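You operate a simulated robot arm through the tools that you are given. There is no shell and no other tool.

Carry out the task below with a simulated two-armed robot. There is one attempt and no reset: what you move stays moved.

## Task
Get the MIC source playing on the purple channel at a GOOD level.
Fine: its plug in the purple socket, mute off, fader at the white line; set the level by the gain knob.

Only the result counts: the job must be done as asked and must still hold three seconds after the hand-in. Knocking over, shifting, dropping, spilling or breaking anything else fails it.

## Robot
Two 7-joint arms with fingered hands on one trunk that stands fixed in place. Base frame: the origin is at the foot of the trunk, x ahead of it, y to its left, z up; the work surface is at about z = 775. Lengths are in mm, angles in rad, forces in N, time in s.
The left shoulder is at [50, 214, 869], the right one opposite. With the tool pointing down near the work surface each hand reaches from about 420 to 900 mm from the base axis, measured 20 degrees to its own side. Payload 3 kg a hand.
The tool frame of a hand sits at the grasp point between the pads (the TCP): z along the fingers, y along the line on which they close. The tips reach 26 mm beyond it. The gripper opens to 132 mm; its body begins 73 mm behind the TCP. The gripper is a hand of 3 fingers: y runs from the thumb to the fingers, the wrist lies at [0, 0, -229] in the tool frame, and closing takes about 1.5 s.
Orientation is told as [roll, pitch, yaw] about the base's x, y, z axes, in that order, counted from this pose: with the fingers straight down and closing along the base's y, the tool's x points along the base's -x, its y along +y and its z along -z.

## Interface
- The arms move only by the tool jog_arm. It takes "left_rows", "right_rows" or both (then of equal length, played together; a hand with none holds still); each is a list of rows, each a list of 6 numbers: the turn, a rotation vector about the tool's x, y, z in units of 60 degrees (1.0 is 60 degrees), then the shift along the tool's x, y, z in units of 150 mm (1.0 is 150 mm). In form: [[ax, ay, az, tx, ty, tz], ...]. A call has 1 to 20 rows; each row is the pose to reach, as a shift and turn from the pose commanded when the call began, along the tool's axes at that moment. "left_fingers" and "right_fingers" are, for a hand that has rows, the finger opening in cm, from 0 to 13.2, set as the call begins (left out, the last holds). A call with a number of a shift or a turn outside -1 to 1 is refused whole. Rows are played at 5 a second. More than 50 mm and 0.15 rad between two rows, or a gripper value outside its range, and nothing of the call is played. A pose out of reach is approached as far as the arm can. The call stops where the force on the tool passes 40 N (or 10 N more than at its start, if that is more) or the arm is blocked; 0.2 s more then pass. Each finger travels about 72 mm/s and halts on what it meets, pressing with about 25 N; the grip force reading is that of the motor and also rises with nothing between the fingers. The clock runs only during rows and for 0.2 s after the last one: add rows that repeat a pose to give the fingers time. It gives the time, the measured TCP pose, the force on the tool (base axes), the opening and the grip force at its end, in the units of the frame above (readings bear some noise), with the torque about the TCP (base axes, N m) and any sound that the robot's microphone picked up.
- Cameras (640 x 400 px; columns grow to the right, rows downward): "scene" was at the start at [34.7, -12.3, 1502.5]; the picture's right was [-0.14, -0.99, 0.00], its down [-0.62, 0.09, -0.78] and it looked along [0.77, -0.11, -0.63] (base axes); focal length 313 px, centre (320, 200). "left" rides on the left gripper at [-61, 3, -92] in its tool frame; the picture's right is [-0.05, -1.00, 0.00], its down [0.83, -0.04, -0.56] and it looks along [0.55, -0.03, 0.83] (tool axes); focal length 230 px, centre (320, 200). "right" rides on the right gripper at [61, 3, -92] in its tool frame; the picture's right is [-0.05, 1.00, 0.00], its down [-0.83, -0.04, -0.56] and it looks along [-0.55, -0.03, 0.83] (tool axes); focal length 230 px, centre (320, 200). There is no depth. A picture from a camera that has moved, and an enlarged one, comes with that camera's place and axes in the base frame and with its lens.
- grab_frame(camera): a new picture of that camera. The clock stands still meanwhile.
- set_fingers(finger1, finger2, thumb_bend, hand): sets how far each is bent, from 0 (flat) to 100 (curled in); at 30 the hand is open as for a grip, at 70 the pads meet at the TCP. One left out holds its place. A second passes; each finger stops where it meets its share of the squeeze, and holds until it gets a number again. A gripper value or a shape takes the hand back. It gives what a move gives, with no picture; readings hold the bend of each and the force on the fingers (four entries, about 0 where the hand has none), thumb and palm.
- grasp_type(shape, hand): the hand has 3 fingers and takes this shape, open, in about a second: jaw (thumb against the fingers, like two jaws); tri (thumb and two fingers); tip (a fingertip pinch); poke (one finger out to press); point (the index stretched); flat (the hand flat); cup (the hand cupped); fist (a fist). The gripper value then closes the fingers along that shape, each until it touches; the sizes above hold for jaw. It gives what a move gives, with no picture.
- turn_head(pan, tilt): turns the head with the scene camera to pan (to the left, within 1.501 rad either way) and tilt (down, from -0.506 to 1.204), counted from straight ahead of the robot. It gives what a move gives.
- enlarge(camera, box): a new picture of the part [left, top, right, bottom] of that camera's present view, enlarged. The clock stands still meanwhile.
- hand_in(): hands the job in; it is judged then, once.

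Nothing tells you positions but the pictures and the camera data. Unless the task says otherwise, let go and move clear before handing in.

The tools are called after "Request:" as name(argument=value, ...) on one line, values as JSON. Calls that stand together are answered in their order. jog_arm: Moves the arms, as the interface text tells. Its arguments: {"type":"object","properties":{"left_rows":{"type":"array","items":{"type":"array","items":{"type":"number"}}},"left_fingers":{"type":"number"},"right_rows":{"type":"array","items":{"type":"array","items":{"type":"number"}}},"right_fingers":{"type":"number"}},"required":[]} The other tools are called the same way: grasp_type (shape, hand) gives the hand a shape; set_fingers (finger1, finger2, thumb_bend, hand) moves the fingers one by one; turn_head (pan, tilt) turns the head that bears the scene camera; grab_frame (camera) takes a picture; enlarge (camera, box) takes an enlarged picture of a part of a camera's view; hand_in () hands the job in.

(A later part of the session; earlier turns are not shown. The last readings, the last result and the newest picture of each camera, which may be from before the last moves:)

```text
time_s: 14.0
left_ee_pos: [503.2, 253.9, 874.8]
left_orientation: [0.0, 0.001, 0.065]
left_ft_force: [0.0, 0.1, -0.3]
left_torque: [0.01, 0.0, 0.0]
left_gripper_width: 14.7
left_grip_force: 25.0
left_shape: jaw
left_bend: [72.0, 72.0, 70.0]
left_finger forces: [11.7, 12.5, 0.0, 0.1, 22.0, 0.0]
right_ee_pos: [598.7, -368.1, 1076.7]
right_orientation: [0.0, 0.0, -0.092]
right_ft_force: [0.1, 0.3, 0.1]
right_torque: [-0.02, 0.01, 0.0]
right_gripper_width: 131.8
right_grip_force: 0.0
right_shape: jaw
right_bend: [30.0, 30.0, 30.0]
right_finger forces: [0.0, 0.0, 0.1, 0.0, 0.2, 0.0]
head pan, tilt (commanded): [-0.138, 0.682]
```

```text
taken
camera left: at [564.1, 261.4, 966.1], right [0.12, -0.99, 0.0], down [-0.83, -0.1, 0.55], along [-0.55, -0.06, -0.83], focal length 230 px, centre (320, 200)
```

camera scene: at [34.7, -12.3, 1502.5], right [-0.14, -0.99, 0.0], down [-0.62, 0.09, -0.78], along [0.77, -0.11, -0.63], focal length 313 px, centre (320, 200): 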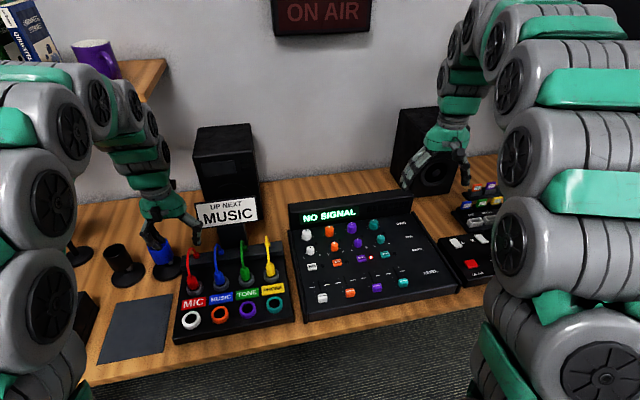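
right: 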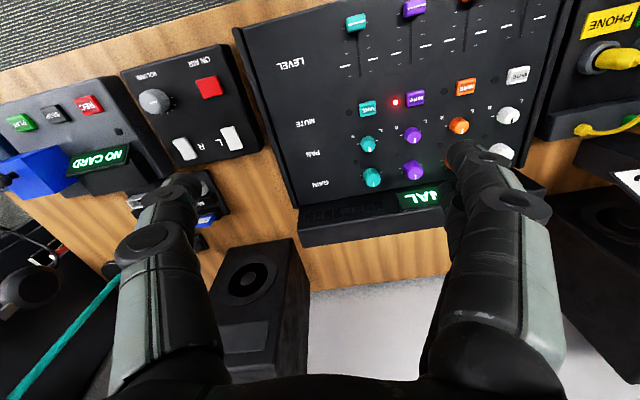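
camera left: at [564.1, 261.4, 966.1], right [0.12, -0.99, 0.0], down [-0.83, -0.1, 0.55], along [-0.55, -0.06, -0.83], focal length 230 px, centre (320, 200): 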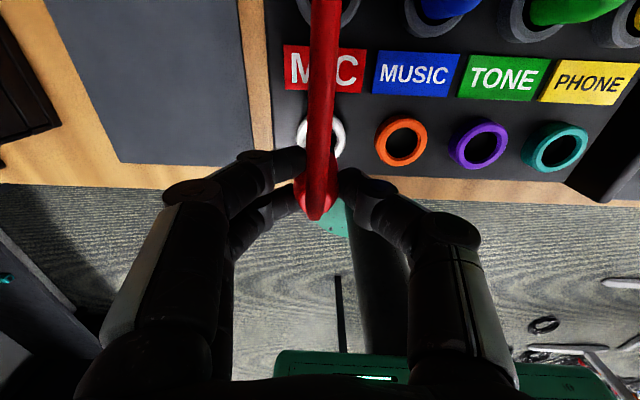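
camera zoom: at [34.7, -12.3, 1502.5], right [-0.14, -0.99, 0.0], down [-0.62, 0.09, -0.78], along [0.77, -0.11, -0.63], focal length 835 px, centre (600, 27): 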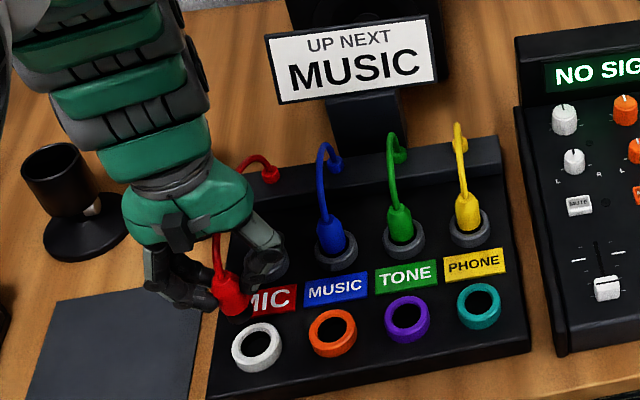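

The cable follows with no pull on the hand. Next I'll move sideways to above the purple socket.

Request:
jog_arm(left_rows=[[0, 0, 0, 0, -0.22, 0], [0, 0, 0, 0, -0.45, 0], [0, 0, 0, 0, -0.7, 0], [0, 0, 0, 0, -0.936, 0], [0, 0, 0, 0, -0.936, 0]])

Request:
enlarge(camera="scene", box=[150, 210, 310, 340])

Request:
grab_frame(camera="left")

```text
time_s: 15.2
left_ee_pos: [513.2, 114.2, 872.5]
left_orientation: [-0.001, 0.001, 0.066]
left_ft_force: [-0.3, -0.1, 0.1]
left_torque: [-0.01, 0.02, -0.02]
left_gripper_width: 14.6
left_grip_force: 25.1
left_shape: jaw
left_bend: [72.0, 72.0, 70.0]
left_finger forces: [11.9, 12.7, 0.1, 0.0, 21.8, 0.0]
right_ee_pos: [598.3, -367.4, 1077.3]
right_orientation: [0.0, 0.001, -0.088]
right_ft_force: [-0.2, -0.2, -0.2]
right_torque: [-0.03, 0.04, -0.03]
right_gripper_width: 131.9
right_grip_force: 0.1
right_shape: jaw
right_bend: [30.0, 30.0, 30.0]
right_finger forces: [0.1, 0.0, 0.1, 0.0, 0.0, 0.0]
head pan, tilt (commanded): [-0.138, 0.682]
```

```text
3.08 times, centred on (230, 275) of scene
camera zoom: at [34.7, -12.3, 1502.5], right [-0.14, -0.99, 0.0], down [-0.62, 0.09, -0.78], along [0.77, -0.11, -0.63], focal length 963 px, centre (597, -31)
```

zoom: 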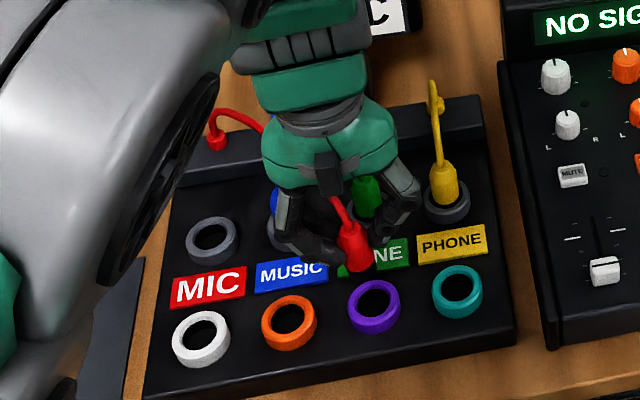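

```text
taken
camera left: at [573.6, 121.8, 963.8], right [0.12, -0.99, 0.0], down [-0.83, -0.1, 0.56], along [-0.55, -0.07, -0.83], focal length 230 px, centre (320, 200)
```

left: 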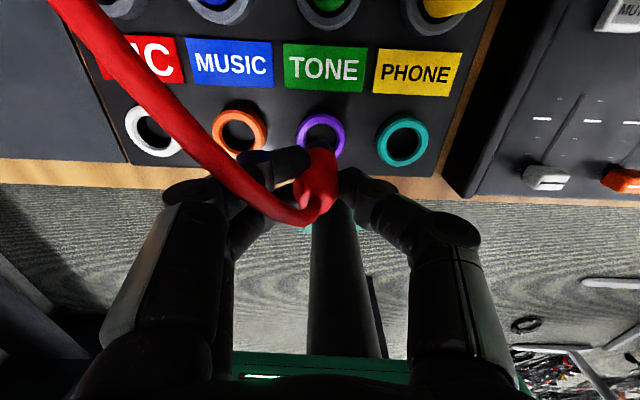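

I'm above the purple socket. I'll compare where the ring sits in the hand camera with where the MIC ring sat when the hand was centred over it.

Request:
enlarge(camera="left", box=[260, 110, 400, 250])

Request:
enlarge(camera="scene", box=[215, 250, 275, 305])

```text
2.86 times, centred on (330, 180) of left
camera zoom: at [573.6, 121.8, 963.8], right [0.12, -0.99, 0.0], down [-0.83, -0.1, 0.56], along [-0.55, -0.07, -0.83], focal length 657 px, centre (291, 257)
```

zoom: 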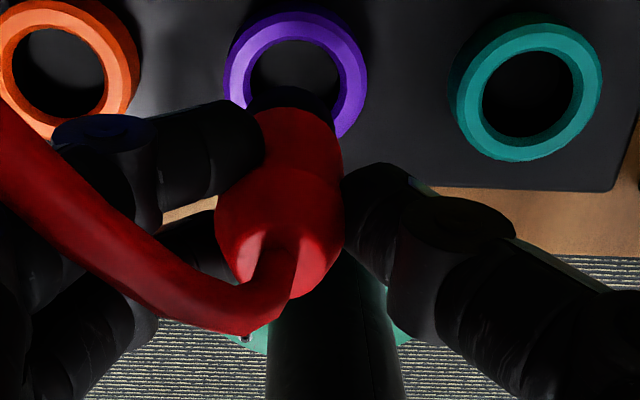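

```text
7.27 times, centred on (245, 278) of scene
camera zoom: at [34.7, -12.3, 1502.5], right [-0.14, -0.99, 0.0], down [-0.62, 0.09, -0.78], along [0.77, -0.11, -0.63], focal length 2277 px, centre (866, -364)
```

zoom: 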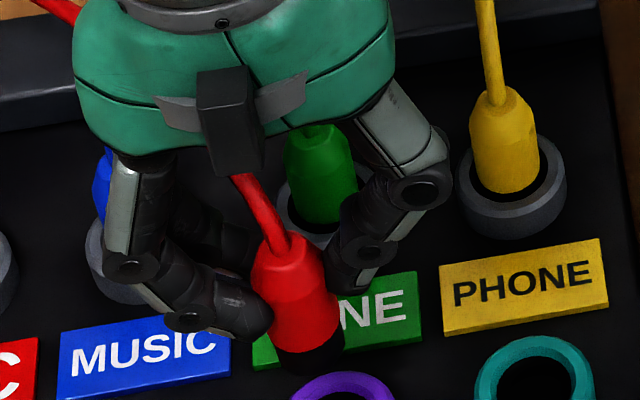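

The hand-to-ring alignment matches the MIC pose to within about 1 mm. I'll check the tip against the hole more closely.

Request:
enlarge(camera="left", box=[295, 105, 355, 165])

Request:
enlarge(camera="scene", box=[235, 280, 275, 310])

```text
6.67 times, centred on (325, 135) of left
camera zoom: at [573.6, 121.8, 963.8], right [0.12, -0.99, 0.0], down [-0.83, -0.1, 0.56], along [-0.55, -0.07, -0.83], focal length 1534 px, centre (287, 633)
```

zoom: 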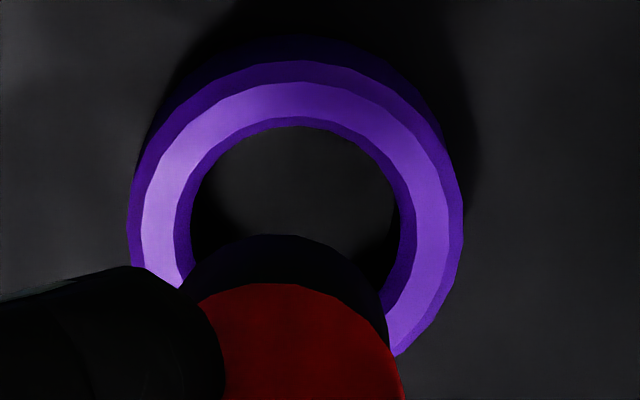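

```text
13.33 times, centred on (255, 295) of scene
camera zoom: at [34.7, -12.3, 1502.5], right [-0.14, -0.99, 0.0], down [-0.62, 0.09, -0.78], along [0.77, -0.11, -0.63], focal length 4174 px, centre (1187, -1067)
```

zoom: 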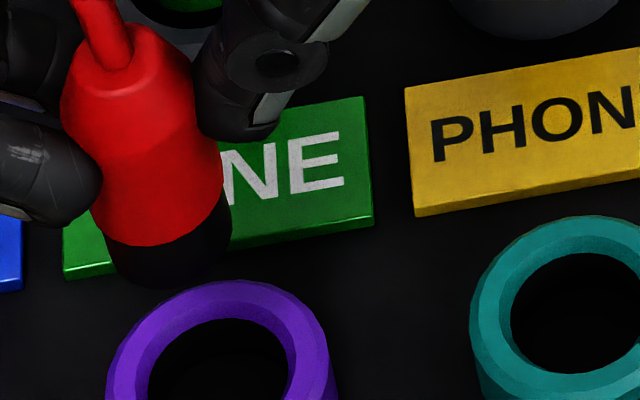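

The dark tip is about 24 mm across and the hole about 27–28 mm. I'll correct roughly 1 mm toward -x and 1.5 mm toward -y, and lower until the tip is just above the ring. I can then measure again with little parallax.

Request:
jog_arm(left_rows=[[0, 0, 0, 0.0073, -0.0095, 0.08], [0, 0, 0, 0.0073, -0.0095, 0.17], [0, 0, 0, 0.0073, -0.0095, 0.235], [0, 0, 0, 0.0073, -0.0095, 0.235]])

Request:
enlarge(camera="left", box=[280, 115, 360, 195])

Request:
enlarge(camera="scene", box=[230, 275, 270, 305])

```text
time_s: 16.2
left_ee_pos: [509.5, 112.8, 837.9]
left_orientation: [0.0, -0.002, 0.066]
left_ft_force: [0.6, 0.4, -0.1]
left_torque: [-0.02, 0.02, 0.0]
left_gripper_width: 14.5
left_grip_force: 24.9
left_shape: jaw
left_bend: [72.0, 72.0, 70.0]
left_finger forces: [12.0, 12.7, 0.1, 0.0, 21.8, 0.1]
right_ee_pos: [598.2, -366.9, 1076.6]
right_orientation: [0.001, 0.0, -0.088]
right_ft_force: [-0.3, -0.5, -0.1]
right_torque: [0.01, 0.02, 0.02]
right_gripper_width: 132.0
right_grip_force: 0.1
right_shape: jaw
right_bend: [30.0, 30.0, 30.0]
right_finger forces: [0.0, 0.1, 0.0, 0.0, 0.1, 0.0]
head pan, tilt (commanded): [-0.138, 0.682]
```

```text
5.00 times, centred on (320, 155) of left
camera zoom: at [571.1, 120.2, 930.9], right [0.12, -0.99, 0.0], down [-0.83, -0.1, 0.55], along [-0.55, -0.06, -0.83], focal length 1150 px, centre (320, 425)
```

zoom: 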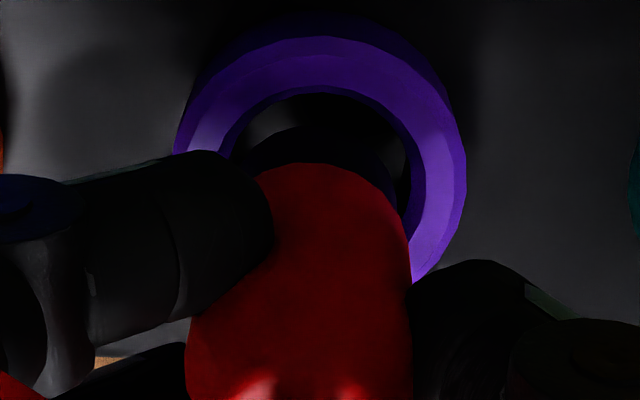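

```text
13.33 times, centred on (250, 290) of scene
camera zoom: at [34.7, -12.3, 1502.5], right [-0.14, -0.99, 0.0], down [-0.62, 0.09, -0.78], along [0.77, -0.11, -0.63], focal length 4174 px, centre (1253, -1000)
```

zoom: 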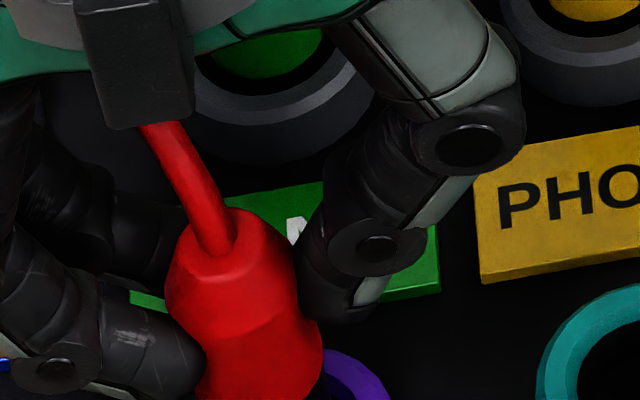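

Request:
enlarge(camera="scene", box=[235, 288, 275, 318])

Request:
enlarge(camera="left", box=[300, 115, 350, 165])

```text
13.33 times, centred on (255, 303) of scene
camera zoom: at [34.7, -12.3, 1502.5], right [-0.14, -0.99, 0.0], down [-0.62, 0.09, -0.78], along [0.77, -0.11, -0.63], focal length 4174 px, centre (1187, -1173)
```

zoom: 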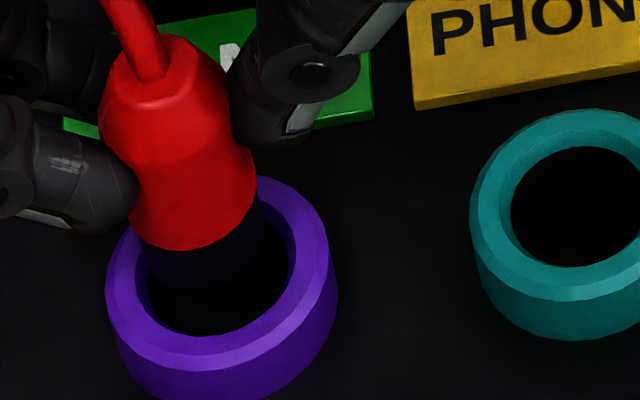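

```text
8.00 times, centred on (325, 140) of left
camera zoom: at [571.1, 120.2, 930.9], right [0.12, -0.99, 0.0], down [-0.83, -0.1, 0.55], along [-0.55, -0.06, -0.83], focal length 1841 px, centre (280, 680)
```

zoom: 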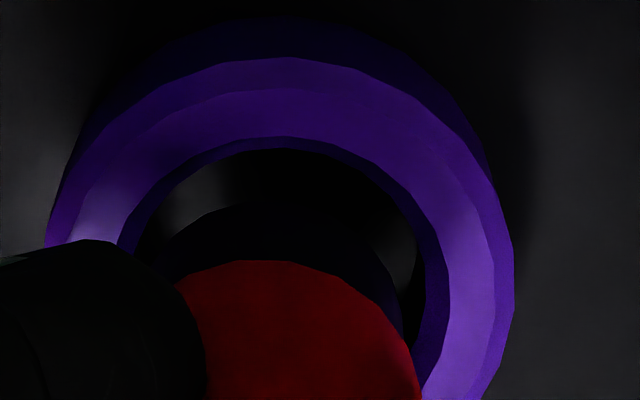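

From both views the tip is centred in x and about 1 mm too far to +y. I'll correct that and lower slowly, checking the force as the tip enters.

Request:
jog_arm(left_rows=[[0, 0, 0, 0, -0.0067, 0.0], [0, 0, 0, 0, -0.0067, 0.02], [0, 0, 0, 0, -0.0067, 0.04], [0, 0, 0, 0, -0.0067, 0.06], [0, 0, 0, 0, -0.0067, 0.08], [0, 0, 0, 0, -0.0067, 0.08]])

Request:
enlarge(camera="scene", box=[235, 288, 275, 318])

Request:
enlarge(camera="left", box=[290, 115, 360, 185])

```text
time_s: 17.6
left_ee_pos: [509.6, 111.6, 827.9]
left_orientation: [0.001, 0.0, 0.066]
left_ft_force: [-0.3, -0.1, -0.9]
left_torque: [-0.01, 0.01, 0.03]
left_gripper_width: 14.9
left_grip_force: 25.2
left_shape: jaw
left_bend: [72.0, 72.0, 70.0]
left_finger forces: [12.0, 12.8, 0.1, 0.1, 21.8, 0.1]
right_ee_pos: [598.5, -366.3, 1076.5]
right_orientation: [0.002, 0.001, -0.09]
right_ft_force: [0.2, -0.1, -0.3]
right_torque: [-0.01, 0.0, -0.01]
right_gripper_width: 131.6
right_grip_force: 0.0
right_shape: jaw
right_bend: [30.0, 30.0, 30.0]
right_finger forces: [0.0, 0.1, 0.0, 0.0, 0.1, 0.0]
head pan, tilt (commanded): [-0.138, 0.682]
```

```text
13.33 times, centred on (255, 303) of scene
camera zoom: at [34.7, -12.3, 1502.5], right [-0.14, -0.99, 0.0], down [-0.62, 0.09, -0.78], along [0.77, -0.11, -0.63], focal length 4174 px, centre (1187, -1173)
```

zoom: 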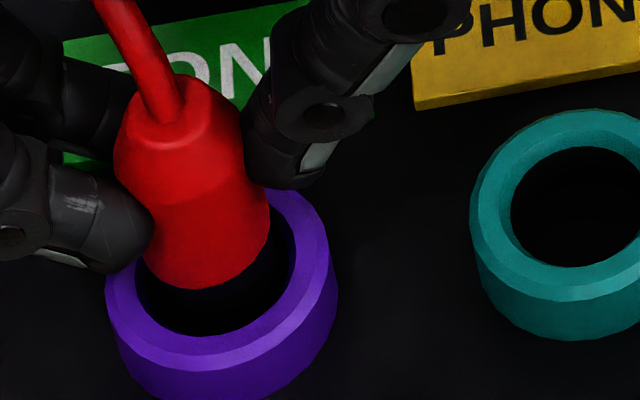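

```text
5.71 times, centred on (325, 150) of left
camera zoom: at [570.5, 119.3, 919.0], right [0.12, -0.99, 0.0], down [-0.83, -0.1, 0.56], along [-0.55, -0.07, -0.83], focal length 1315 px, centre (291, 486)
```

zoom: 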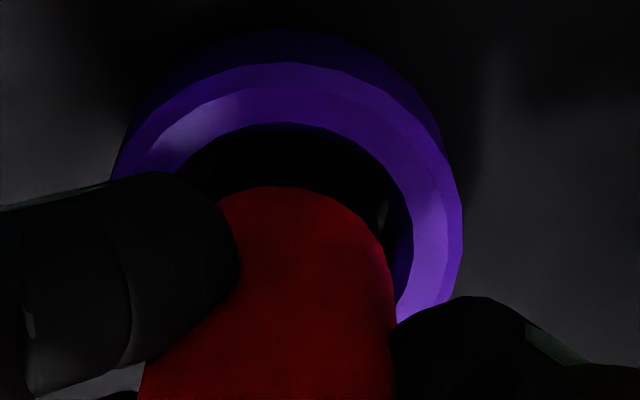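

The tip is entering with no contact force, so I'll keep lowering to full depth.

Request:
jog_arm(left_rows=[[0, 0, 0, 0, 0, 0.02], [0, 0, 0, 0, 0, 0.04], [0, 0, 0, 0, 0, 0.06], [0, 0, 0, 0, 0, 0.06]])

Request:
enlarge(camera="scene", box=[235, 288, 275, 318])

Request:
enlarge(camera="left", box=[290, 115, 360, 185])

```text
time_s: 18.6
left_ee_pos: [509.3, 110.8, 817.3]
left_orientation: [-0.002, 0.0, 0.066]
left_ft_force: [-0.9, -0.1, -0.8]
left_torque: [-0.02, 0.02, -0.02]
left_gripper_width: 14.8
left_grip_force: 25.4
left_shape: jaw
left_bend: [72.0, 72.0, 70.0]
left_finger forces: [12.1, 12.8, 0.0, 0.1, 21.8, 0.0]
right_ee_pos: [597.2, -367.7, 1076.5]
right_orientation: [0.0, -0.001, -0.089]
right_ft_force: [-0.2, 0.9, 0.0]
right_torque: [-0.02, -0.02, -0.02]
right_gripper_width: 132.0
right_grip_force: 0.1
right_shape: jaw
right_bend: [30.0, 30.0, 30.0]
right_finger forces: [0.0, 0.0, 0.1, 0.1, 0.1, 0.0]
head pan, tilt (commanded): [-0.138, 0.682]
```

```text
13.33 times, centred on (255, 303) of scene
camera zoom: at [34.7, -12.3, 1502.5], right [-0.14, -0.99, 0.0], down [-0.62, 0.09, -0.78], along [0.77, -0.11, -0.63], focal length 4174 px, centre (1187, -1173)
```

zoom: 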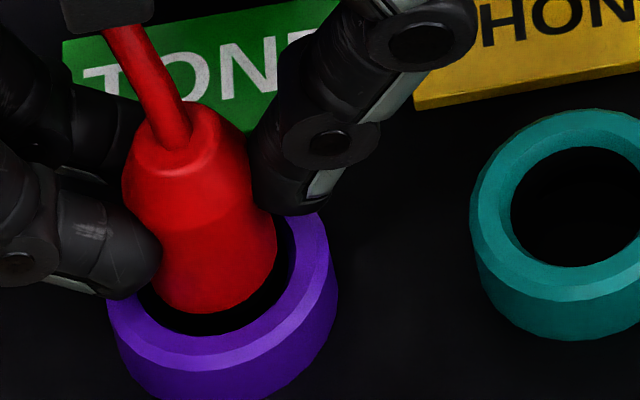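

```text
5.71 times, centred on (325, 150) of left
camera zoom: at [570.6, 119.2, 910.0], right [0.12, -0.99, 0.0], down [-0.83, -0.1, 0.56], along [-0.55, -0.06, -0.83], focal length 1315 px, centre (291, 486)
```

zoom: 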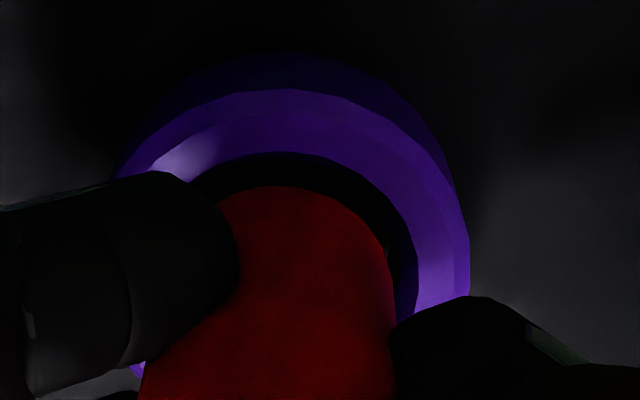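

Still no resistance and the red body is at the ring. I'll push a bit deeper until it seats.

Request:
jog_arm(left_rows=[[0, 0, 0, 0, 0, 0.013], [0, 0, 0, 0, 0, 0.026], [0, 0, 0, 0, 0, 0.04], [0, 0, 0, 0, 0, 0.04]])

Request:
enlarge(camera="scene", box=[225, 275, 285, 320])

Request:
enlarge(camera="scene", box=[280, 195, 470, 330])

```text
time_s: 19.7
left_ee_pos: [510.9, 111.8, 814.9]
left_orientation: [-0.004, -0.005, 0.066]
left_ft_force: [-5.5, 0.4, 26.2]
left_torque: [0.1, 0.13, 0.05]
left_gripper_width: 18.0
left_grip_force: 24.5
left_shape: jaw
left_bend: [73.0, 74.0, 72.0]
left_finger forces: [15.5, 19.3, 0.0, 0.0, 28.2, 0.0]
right_ee_pos: [597.8, -366.3, 1076.9]
right_orientation: [-0.001, 0.001, -0.092]
right_ft_force: [-0.2, 0.6, -0.3]
right_torque: [0.02, 0.0, 0.0]
right_gripper_width: 131.7
right_grip_force: 0.0
right_shape: jaw
right_bend: [30.0, 30.0, 30.0]
right_finger forces: [0.0, 0.1, 0.0, 0.1, 0.0, 0.0]
head pan, tilt (commanded): [-0.138, 0.682]
stopped in row 4 (left hand): the force on the tool passed its limit at 40 N (the readings are from after the stop); the commanded pose is now the measured one
```

```text
8.89 times, centred on (255, 298) of scene
camera zoom: at [34.3, -12.4, 1502.5], right [-0.14, -0.99, 0.0], down [-0.62, 0.09, -0.78], along [0.77, -0.11, -0.63], focal length 2782 px, centre (898, -667)
```

zoom: 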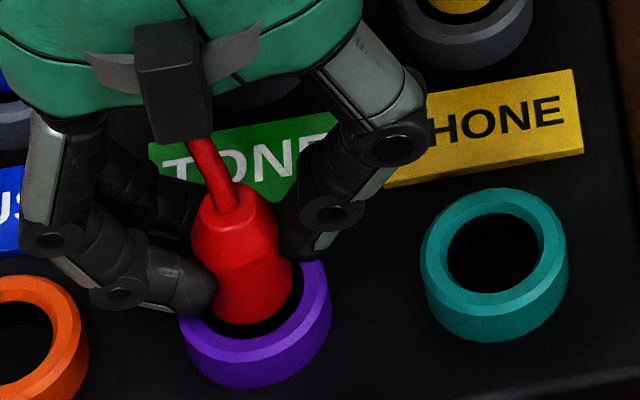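

```text
2.96 times, centred on (375, 262) of scene
camera zoom: at [34.3, -12.4, 1502.5], right [-0.14, -0.99, 0.0], down [-0.62, 0.09, -0.78], along [0.77, -0.11, -0.63], focal length 928 px, centre (157, 15)
```

zoom: 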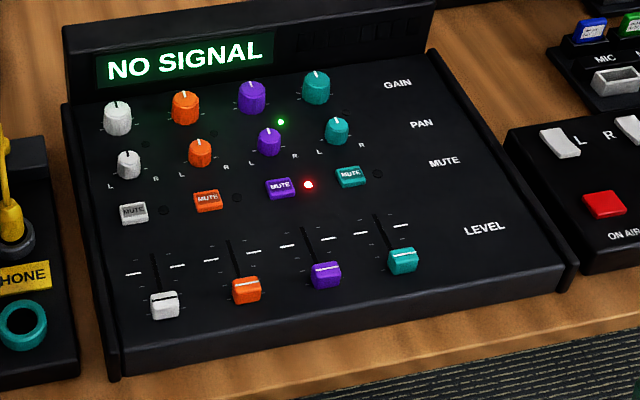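

A green signal light has come on for the purple channel, so the plug is seated. I'll open the fingers and check that it stays put.

Request:
jog_arm(left_rows=[[0, 0, 0, 0, 0, 0], [0, 0, 0, 0, 0, 0], [0, 0, 0, 0, 0, 0], [0, 0, 0, 0, 0, 0], [0, 0, 0, 0, 0, 0]], left_fingers=5.2)

Request:
enlarge(camera="scene", box=[225, 275, 285, 320])

Request:
enlarge(camera="scene", box=[280, 195, 470, 330])

Request:
grab_frame(camera="left")

```text
time_s: 20.9
left_ee_pos: [510.5, 111.2, 813.9]
left_orientation: [0.0, -0.003, 0.064]
left_ft_force: [0.1, 0.1, 0.2]
left_torque: [-0.01, -0.02, 0.03]
left_gripper_width: 51.5
left_grip_force: 0.1
left_shape: jaw
left_bend: [73.0, 73.0, 70.0]
left_finger forces: [0.0, 0.0, 0.1, 0.0, 0.0, 0.1]
right_ee_pos: [596.8, -367.7, 1077.5]
right_orientation: [0.0, 0.0, -0.087]
right_ft_force: [0.2, -0.3, 1.1]
right_torque: [0.03, -0.03, 0.03]
right_gripper_width: 131.8
right_grip_force: 0.0
right_shape: jaw
right_bend: [30.0, 30.0, 30.0]
right_finger forces: [0.0, 0.0, 0.0, 0.0, 0.0, 0.1]
head pan, tilt (commanded): [-0.138, 0.682]
```

```text
8.89 times, centred on (255, 298) of scene
camera zoom: at [34.7, -12.3, 1502.5], right [-0.14, -0.99, 0.0], down [-0.62, 0.09, -0.78], along [0.77, -0.11, -0.63], focal length 2782 px, centre (898, -667)
```

zoom: 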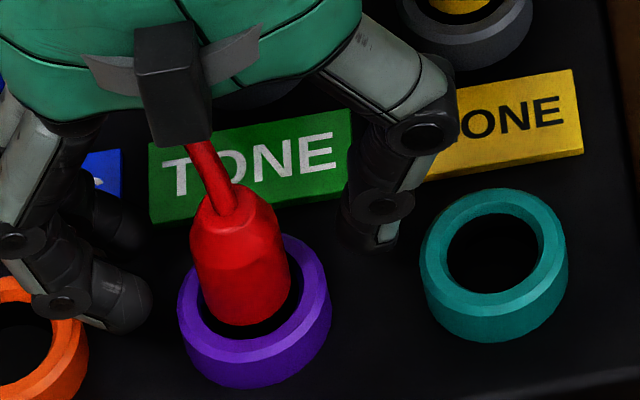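

```text
2.96 times, centred on (375, 262) of scene
camera zoom: at [34.7, -12.3, 1502.5], right [-0.14, -0.99, 0.0], down [-0.62, 0.09, -0.78], along [0.77, -0.11, -0.63], focal length 928 px, centre (157, 15)
```

zoom: 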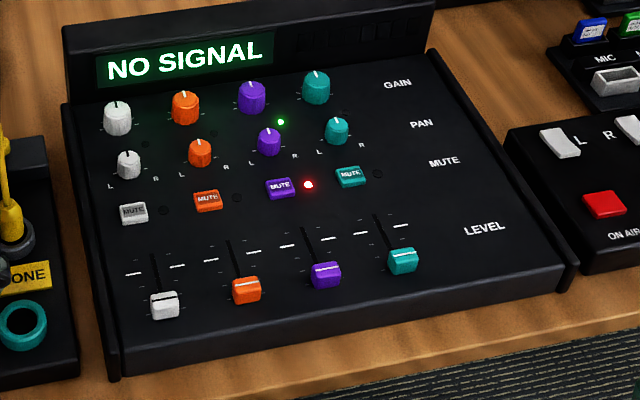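

```text
taken
camera left: at [570.7, 119.1, 905.7], right [0.12, -0.99, 0.0], down [-0.83, -0.1, 0.55], along [-0.55, -0.07, -0.83], focal length 230 px, centre (320, 200)
```

left: 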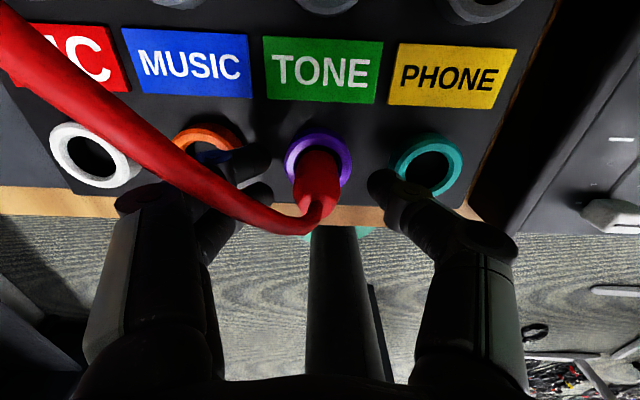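

The plug stands upright in the purple socket and the signal light stays on. I'll lift the left hand straight up and check that the cable doesn't catch.

Request:
jog_arm(left_rows=[[0, 0, 0, 0, 0, -0.1], [0, 0, 0, 0, 0, -0.2], [0, 0, 0, 0, 0, -0.3], [0, 0, 0, 0, 0, -0.4], [0, 0, 0, 0, 0, -0.4]])

Request:
enlarge(camera="scene", box=[165, 200, 305, 330])

Request:
grab_frame(camera="left")

```text
time_s: 22.1
left_ee_pos: [507.9, 110.5, 872.8]
left_orientation: [0.001, -0.003, 0.065]
left_ft_force: [0.4, 0.0, 0.1]
left_torque: [-0.01, 0.01, 0.0]
left_gripper_width: 51.3
left_grip_force: 0.0
left_shape: jaw
left_bend: [73.0, 73.0, 70.0]
left_finger forces: [0.0, 0.1, 0.1, 0.1, 0.0, 0.1]
right_ee_pos: [598.5, -366.5, 1076.1]
right_orientation: [-0.001, 0.0, -0.089]
right_ft_force: [-0.1, 0.5, -0.3]
right_torque: [0.0, 0.02, -0.01]
right_gripper_width: 131.9
right_grip_force: 0.1
right_shape: jaw
right_bend: [30.0, 30.0, 30.0]
right_finger forces: [0.0, 0.1, 0.0, 0.0, 0.0, 0.0]
head pan, tilt (commanded): [-0.138, 0.682]
```

```text
3.08 times, centred on (235, 265) of scene
camera zoom: at [34.7, -12.3, 1502.5], right [-0.14, -0.99, 0.0], down [-0.62, 0.09, -0.78], along [0.77, -0.11, -0.63], focal length 963 px, centre (582, 0)
```

zoom: 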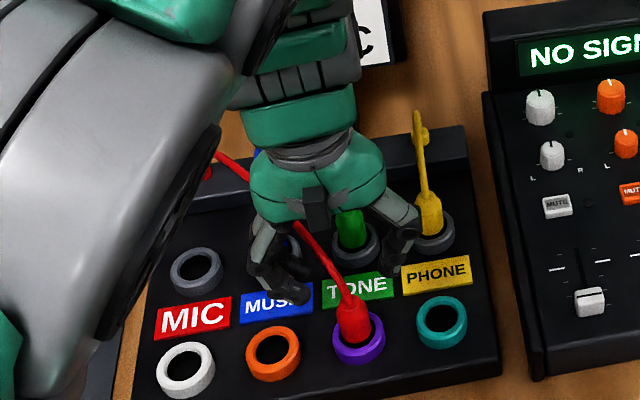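

```text
taken
camera left: at [569.5, 118.8, 964.9], right [0.12, -0.99, 0.0], down [-0.83, -0.1, 0.55], along [-0.55, -0.06, -0.83], focal length 230 px, centre (320, 200)
```

left: 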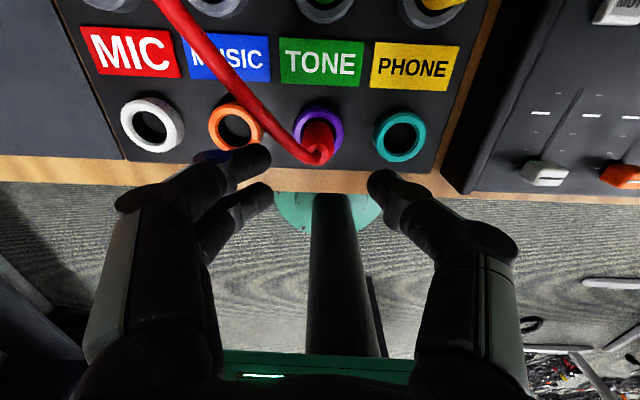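

The plug and cable stayed put. I'll retract the left hand up and to the left, away from the mixer area.

Request:
jog_arm(left_rows=[[0, 0, 0, 0, 0, -0.3], [0, 0, 0, 0, 0, -0.6], [0, 0, 0, 0, 0, -0.9], [0, 0, 0, 0, 0.25, -1.0], [0, 0, 0, 0, 0.5, -1.0], [0, 0, 0, 0, 0.75, -1.0], [0, 0, 0, 0, 0.95, -1.0], [0, 0, 0, 0, 0.95, -1.0]])

Request:
grab_frame(camera="scene")

Request:
grab_frame(camera="right")

```text
time_s: 23.9
left_ee_pos: [499.4, 255.7, 1023.7]
left_orientation: [0.0, -0.003, 0.064]
left_ft_force: [1.2, -0.3, 0.6]
left_torque: [-0.02, 0.02, 0.01]
left_gripper_width: 51.6
left_grip_force: 0.0
left_shape: jaw
left_bend: [73.0, 73.0, 70.0]
left_finger forces: [0.0, 0.0, 0.1, 0.0, 0.0, 0.0]
right_ee_pos: [597.9, -367.0, 1076.8]
right_orientation: [0.001, 0.001, -0.089]
right_ft_force: [-0.2, -0.2, 1.0]
right_torque: [-0.02, -0.02, -0.01]
right_gripper_width: 131.8
right_grip_force: 0.1
right_shape: jaw
right_bend: [30.0, 30.0, 30.0]
right_finger forces: [0.0, 0.1, 0.0, 0.1, 0.1, 0.0]
head pan, tilt (commanded): [-0.138, 0.682]
```

```text
taken
camera scene: at [34.7, -12.3, 1502.5], right [-0.14, -0.99, 0.0], down [-0.62, 0.09, -0.78], along [0.77, -0.11, -0.63], focal length 313 px, centre (320, 200)
```

scene: 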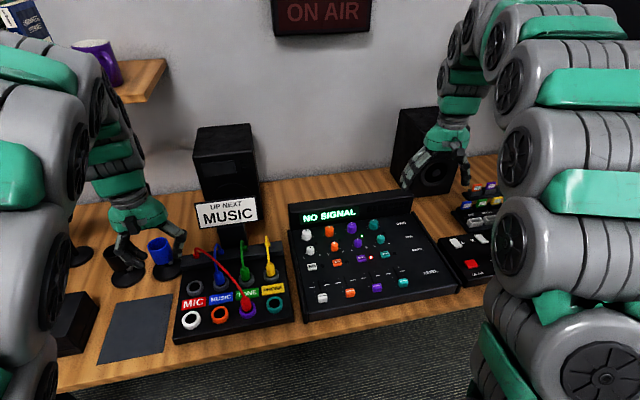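

```text
taken
camera right: at [536.8, -358.3, 1168.6], right [0.14, 0.99, 0.0], down [0.82, -0.12, 0.56], along [0.55, -0.08, -0.83], focal length 230 px, centre (320, 200)
```

right: 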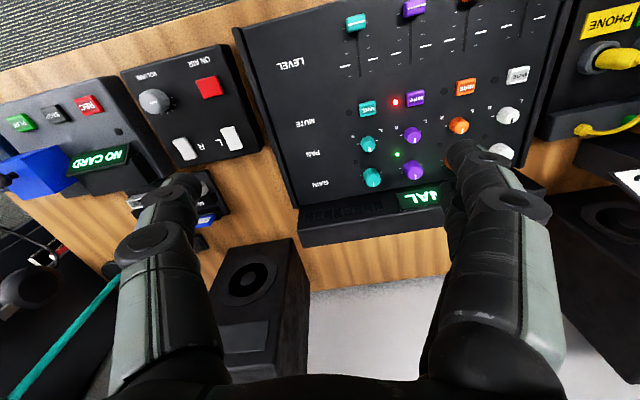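

Next is the mixer. I'll take high-zoom views of the purple column from both cameras to locate the mute button, fader, white line and gain knob.

Request:
enlarge(camera="scene", box=[330, 210, 410, 300])

Request:
enlarge(camera="right", box=[350, 0, 470, 100])

Request:
enlarge(camera="right", box=[350, 90, 470, 190])

```text
4.44 times, centred on (370, 255) of scene
camera zoom: at [34.7, -12.3, 1502.5], right [-0.14, -0.99, 0.0], down [-0.62, 0.09, -0.78], along [0.77, -0.11, -0.63], focal length 1391 px, centre (98, -44)
```

zoom: 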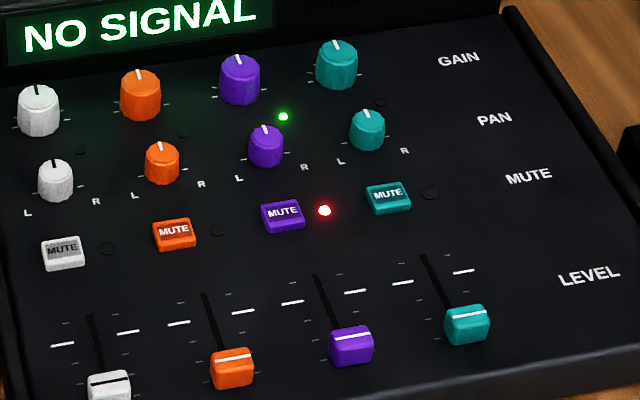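

```text
4.00 times, centred on (410, 50) of right
camera zoom: at [536.8, -358.3, 1168.6], right [0.14, 0.99, 0.0], down [0.82, -0.12, 0.56], along [0.55, -0.08, -0.83], focal length 920 px, centre (-40, 800)
```

zoom: 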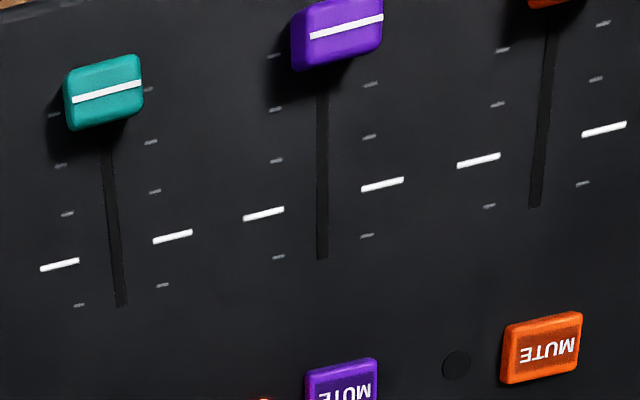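

```text
4.00 times, centred on (410, 140) of right
camera zoom: at [536.8, -358.3, 1168.6], right [0.14, 0.99, 0.0], down [0.82, -0.12, 0.56], along [0.55, -0.08, -0.83], focal length 920 px, centre (-40, 440)
```

zoom: 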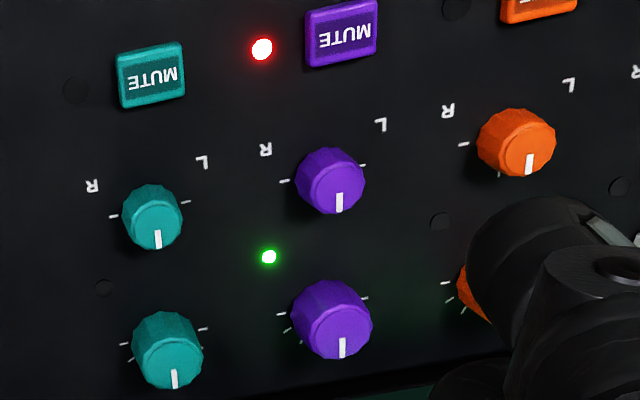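

The purple mute is at about (622, -221), the fader cap at about (512, -233), its white line at about (557, -231.5), and the gain knob at about (738, -217). I'll put the right hand in the poke shape up high first to see where the fingertip ends up.

Request:
grasp_type(shape="poke", hand="right")

Request:
grab_frame(camera="right")

Request:
enlarge(camera="scene", box=[370, 80, 500, 210])

```text
time_s: 24.8
left_ee_pos: [499.5, 255.7, 1023.3]
left_orientation: [0.001, -0.002, 0.064]
left_ft_force: [-0.3, -0.1, -0.2]
left_torque: [0.0, -0.02, -0.02]
left_gripper_width: 51.6
left_grip_force: 0.1
left_shape: jaw
left_bend: [73.0, 73.0, 70.0]
left_finger forces: [0.0, 0.1, 0.0, 0.0, 0.1, 0.0]
right_ee_pos: [597.8, -365.7, 1075.7]
right_orientation: [0.001, 0.001, -0.089]
right_ft_force: [-0.7, -0.4, -0.2]
right_torque: [0.0, 0.01, 0.02]
right_gripper_width: 0.0
right_grip_force: 0.0
right_shape: poke
right_bend: [100.0, 100.0, 45.0]
right_finger forces: [0.0, 0.1, 0.0, 0.0, 0.0, 0.1]
head pan, tilt (commanded): [-0.138, 0.682]
```

```text
taken
camera right: at [536.9, -358.3, 1168.5], right [0.14, 0.99, 0.0], down [0.82, -0.12, 0.56], along [0.55, -0.08, -0.83], focal length 230 px, centre (320, 200)
```

right: 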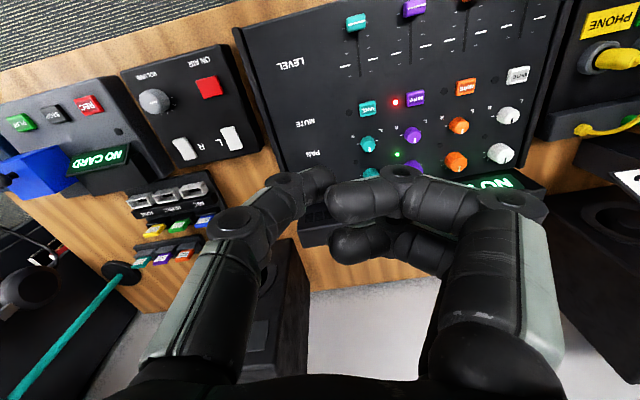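

```text
3.08 times, centred on (435, 145) of scene
camera zoom: at [34.7, -12.3, 1502.5], right [-0.14, -0.99, 0.0], down [-0.62, 0.09, -0.78], along [0.77, -0.11, -0.63], focal length 963 px, centre (-34, 369)
```

zoom: 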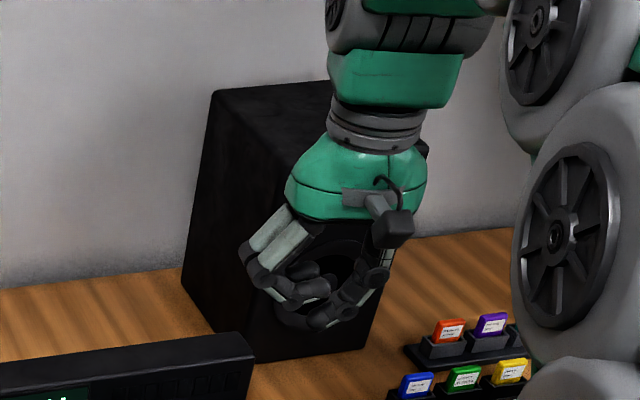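

Poke curls the fingers and leaves the thumb out. I'll compare it with the point shape.

Request:
grasp_type(shape="point", hand="right")

Request:
grab_frame(camera="right")

Request:
enlarge(camera="scene", box=[370, 80, 500, 210])

```text
time_s: 25.7
left_ee_pos: [500.1, 255.4, 1022.1]
left_orientation: [0.001, -0.004, 0.066]
left_ft_force: [0.5, 0.7, 0.0]
left_torque: [-0.02, 0.02, 0.04]
left_gripper_width: 51.6
left_grip_force: 0.0
left_shape: jaw
left_bend: [73.0, 73.0, 70.0]
left_finger forces: [0.0, 0.0, 0.1, 0.0, 0.0, 0.0]
right_ee_pos: [597.8, -367.6, 1078.2]
right_orientation: [0.0, 0.0, -0.089]
right_ft_force: [0.1, -0.1, 0.0]
right_torque: [0.01, -0.01, -0.03]
right_gripper_width: 0.0
right_grip_force: 0.0
right_shape: point
right_bend: [24.0, 100.0, 48.0]
right_finger forces: [0.1, 0.1, 0.0, 0.0, 0.0, 0.0]
head pan, tilt (commanded): [-0.138, 0.682]
```

```text
taken
camera right: at [536.9, -358.4, 1168.6], right [0.14, 0.99, 0.0], down [0.82, -0.12, 0.56], along [0.55, -0.08, -0.83], focal length 230 px, centre (320, 200)
```

right: 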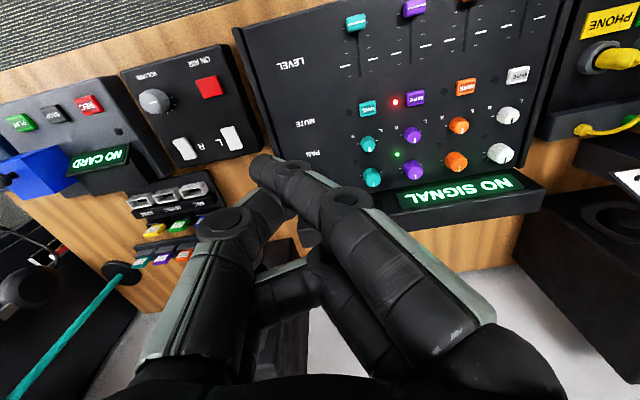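

```text
3.08 times, centred on (435, 145) of scene
camera zoom: at [34.7, -12.3, 1502.5], right [-0.14, -0.99, 0.0], down [-0.62, 0.09, -0.78], along [0.77, -0.11, -0.63], focal length 963 px, centre (-34, 369)
```

zoom: 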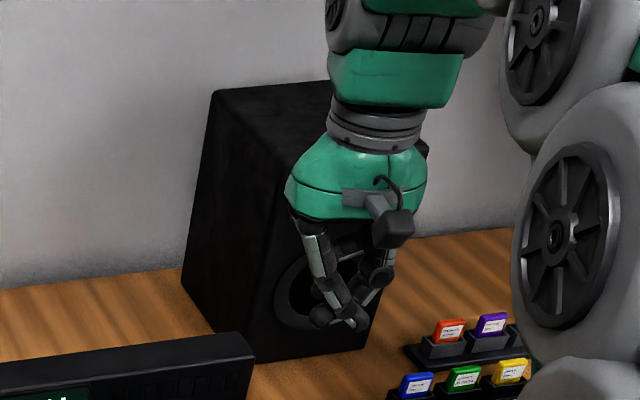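

Poke puts the thumb tip on the tool axis about 25 mm beyond the TCP, which suits pressing the mute. I'll return to poke and move above the purple mute button.

Request:
grasp_type(shape="poke", hand="right")

Request:
jog_arm(right_rows=[[0, 0, -0.05, -0.015, 0.25, 0.15], [0, 0, -0.1, -0.03, 0.5, 0.3], [0, 0, -0.158, -0.05, 0.75, 0.5], [0, 0, -0.158, -0.073, 0.983, 0.75], [0, 0, -0.158, -0.073, 0.983, 0.98], [0, 0, -0.158, -0.073, 0.983, 0.98]])

Request:
grab_frame(camera="right")

Request:
grab_frame(camera="scene")

```text
time_s: 26.6
left_ee_pos: [499.5, 254.4, 1024.0]
left_orientation: [0.0, -0.004, 0.064]
left_ft_force: [-0.4, 0.5, -0.3]
left_torque: [0.01, 0.01, -0.01]
left_gripper_width: 51.5
left_grip_force: 0.2
left_shape: jaw
left_bend: [73.0, 73.0, 70.0]
left_finger forces: [0.1, 0.0, 0.1, 0.0, 0.0, 0.1]
right_ee_pos: [597.5, -367.4, 1077.6]
right_orientation: [-0.001, 0.001, -0.091]
right_ft_force: [-0.5, 0.5, 0.2]
right_torque: [-0.03, 0.02, -0.02]
right_gripper_width: 0.0
right_grip_force: 0.1
right_shape: poke
right_bend: [96.0, 100.0, 100.0]
right_finger forces: [0.0, 0.1, 0.1, 0.0, 0.0, 0.0]
head pan, tilt (commanded): [-0.138, 0.682]
```

```text
refused: row 4 steps farther than a row can; nothing moved
```

```text
taken
camera right: at [536.8, -358.3, 1168.6], right [0.14, 0.99, 0.0], down [0.82, -0.12, 0.56], along [0.55, -0.08, -0.83], focal length 230 px, centre (320, 200)
```

right: 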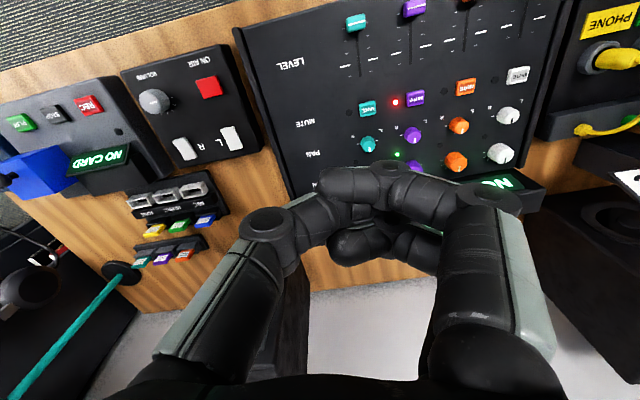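

```text
taken
camera scene: at [34.7, -12.3, 1502.5], right [-0.14, -0.99, 0.0], down [-0.62, 0.09, -0.78], along [0.77, -0.11, -0.63], focal length 313 px, centre (320, 200)
```

scene: 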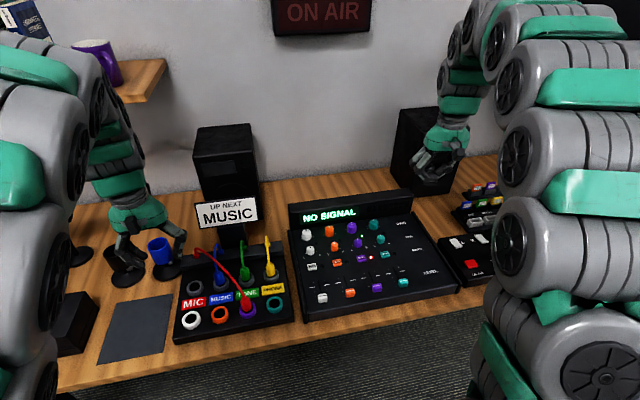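

The poke shape may still be settling. I'll move in smaller steps, which also lets time pass, then look again.

Request:
jog_arm(right_rows=[[0, 0, -0.05, -0.015, 0.2, 0.15], [0, 0, -0.1, -0.03, 0.4, 0.3], [0, 0, -0.158, -0.05, 0.6, 0.5], [0, 0, -0.158, -0.06, 0.8, 0.65], [0, 0, -0.158, -0.073, 0.983, 0.75], [0, 0, -0.158, -0.073, 0.983, 0.75]])

Request:
grab_frame(camera="right")

Request:
grab_frame(camera="scene")

```text
time_s: 28.0
left_ee_pos: [499.7, 254.6, 1024.0]
left_orientation: [0.0, -0.004, 0.065]
left_ft_force: [-0.6, -0.3, 0.2]
left_torque: [-0.02, 0.0, -0.04]
left_gripper_width: 51.9
left_grip_force: 0.0
left_shape: jaw
left_bend: [73.0, 73.0, 70.0]
left_finger forces: [0.0, 0.0, 0.0, 0.1, 0.0, 0.0]
right_ee_pos: [622.2, -221.9, 963.5]
right_orientation: [-0.001, -0.001, 0.076]
right_ft_force: [0.7, -0.6, -0.2]
right_torque: [0.03, -0.02, 0.01]
right_gripper_width: 0.1
right_grip_force: 0.0
right_shape: poke
right_bend: [97.0, 100.0, 100.0]
right_finger forces: [0.0, 0.1, 0.0, 0.0, 0.1, 0.1]
head pan, tilt (commanded): [-0.138, 0.682]
```

```text
taken
camera right: at [559.8, -223.3, 1055.5], right [-0.02, 1.0, 0.0], down [0.83, 0.02, 0.56], along [0.56, 0.01, -0.83], focal length 230 px, centre (320, 200)
```

right: 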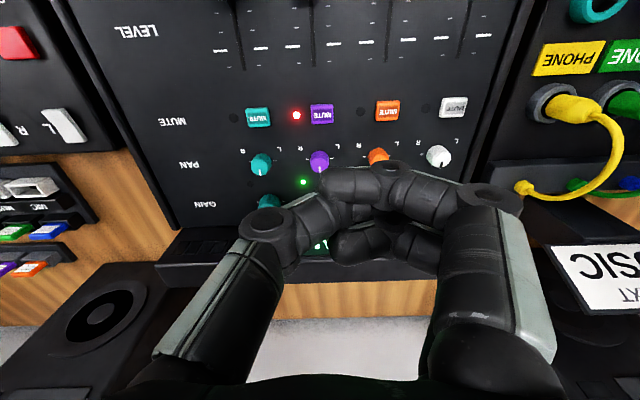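

```text
taken
camera scene: at [34.7, -12.3, 1502.5], right [-0.14, -0.99, 0.0], down [-0.62, 0.09, -0.78], along [0.77, -0.11, -0.63], focal length 313 px, centre (320, 200)
```

scene: 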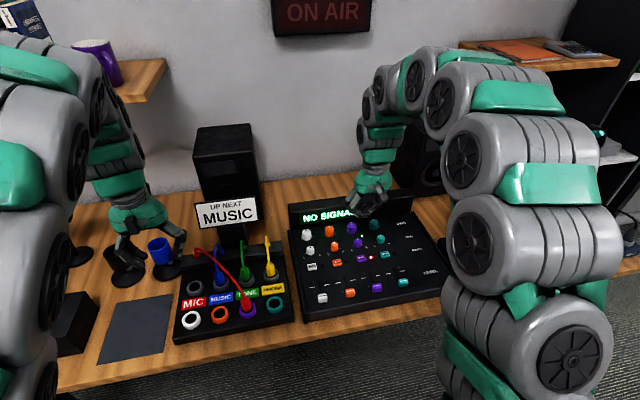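

Poke has settled into a fist, which is not useful here. I'll shape one finger by hand instead, with finger1 at 70 (pad near the TCP) and the others curled.

Request:
set_fingers(hand="right", finger1=70, finger2=100, thumb_bend=20)

Request:
grab_frame(camera="right")

Request:
enlarge(camera="scene", box=[320, 120, 440, 230])

```text
time_s: 29.0
left_ee_pos: [500.1, 255.8, 1022.0]
left_orientation: [0.0, -0.003, 0.063]
left_ft_force: [0.0, 0.8, -0.1]
left_torque: [0.0, -0.02, 0.02]
left_gripper_width: 51.7
left_grip_force: 0.1
left_shape: jaw
left_bend: [73.0, 73.0, 70.0]
left_finger forces: [0.0, 0.0, 0.0, 0.1, 0.0, 0.0]
right_ee_pos: [621.6, -222.3, 963.0]
right_orientation: [-0.002, 0.001, 0.074]
right_ft_force: [-0.1, -0.3, 0.2]
right_torque: [-0.04, 0.01, 0.0]
right_gripper_width: 7.5
right_grip_force: 0.1
right_shape: fingers
right_bend: [71.0, 100.0, 59.0]
right_finger forces: [0.0, 0.0, 0.1, 0.0, 0.0, 0.0]
head pan, tilt (commanded): [-0.138, 0.682]
```

```text
taken
camera right: at [559.7, -223.5, 1055.5], right [-0.02, 1.0, 0.0], down [0.83, 0.02, 0.56], along [0.56, 0.01, -0.83], focal length 230 px, centre (320, 200)
```

right: 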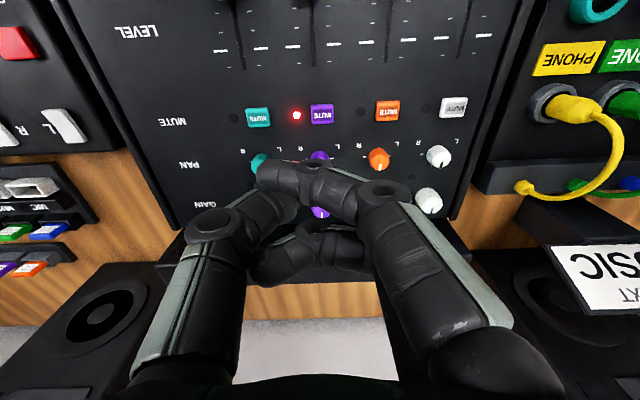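

```text
3.64 times, centred on (380, 175) of scene
camera zoom: at [34.7, -12.3, 1502.5], right [-0.14, -0.99, 0.0], down [-0.62, 0.09, -0.78], along [0.77, -0.11, -0.63], focal length 1138 px, centre (102, 291)
```

zoom: 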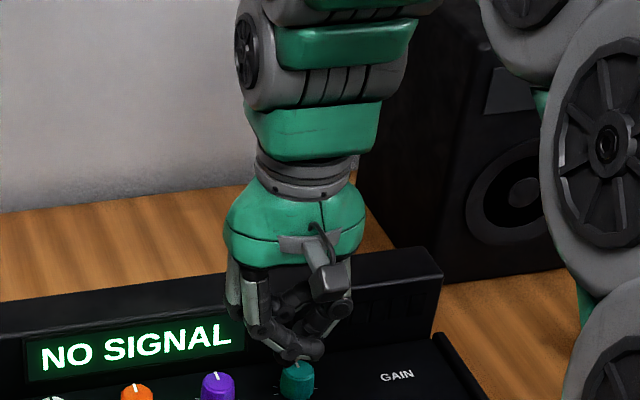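

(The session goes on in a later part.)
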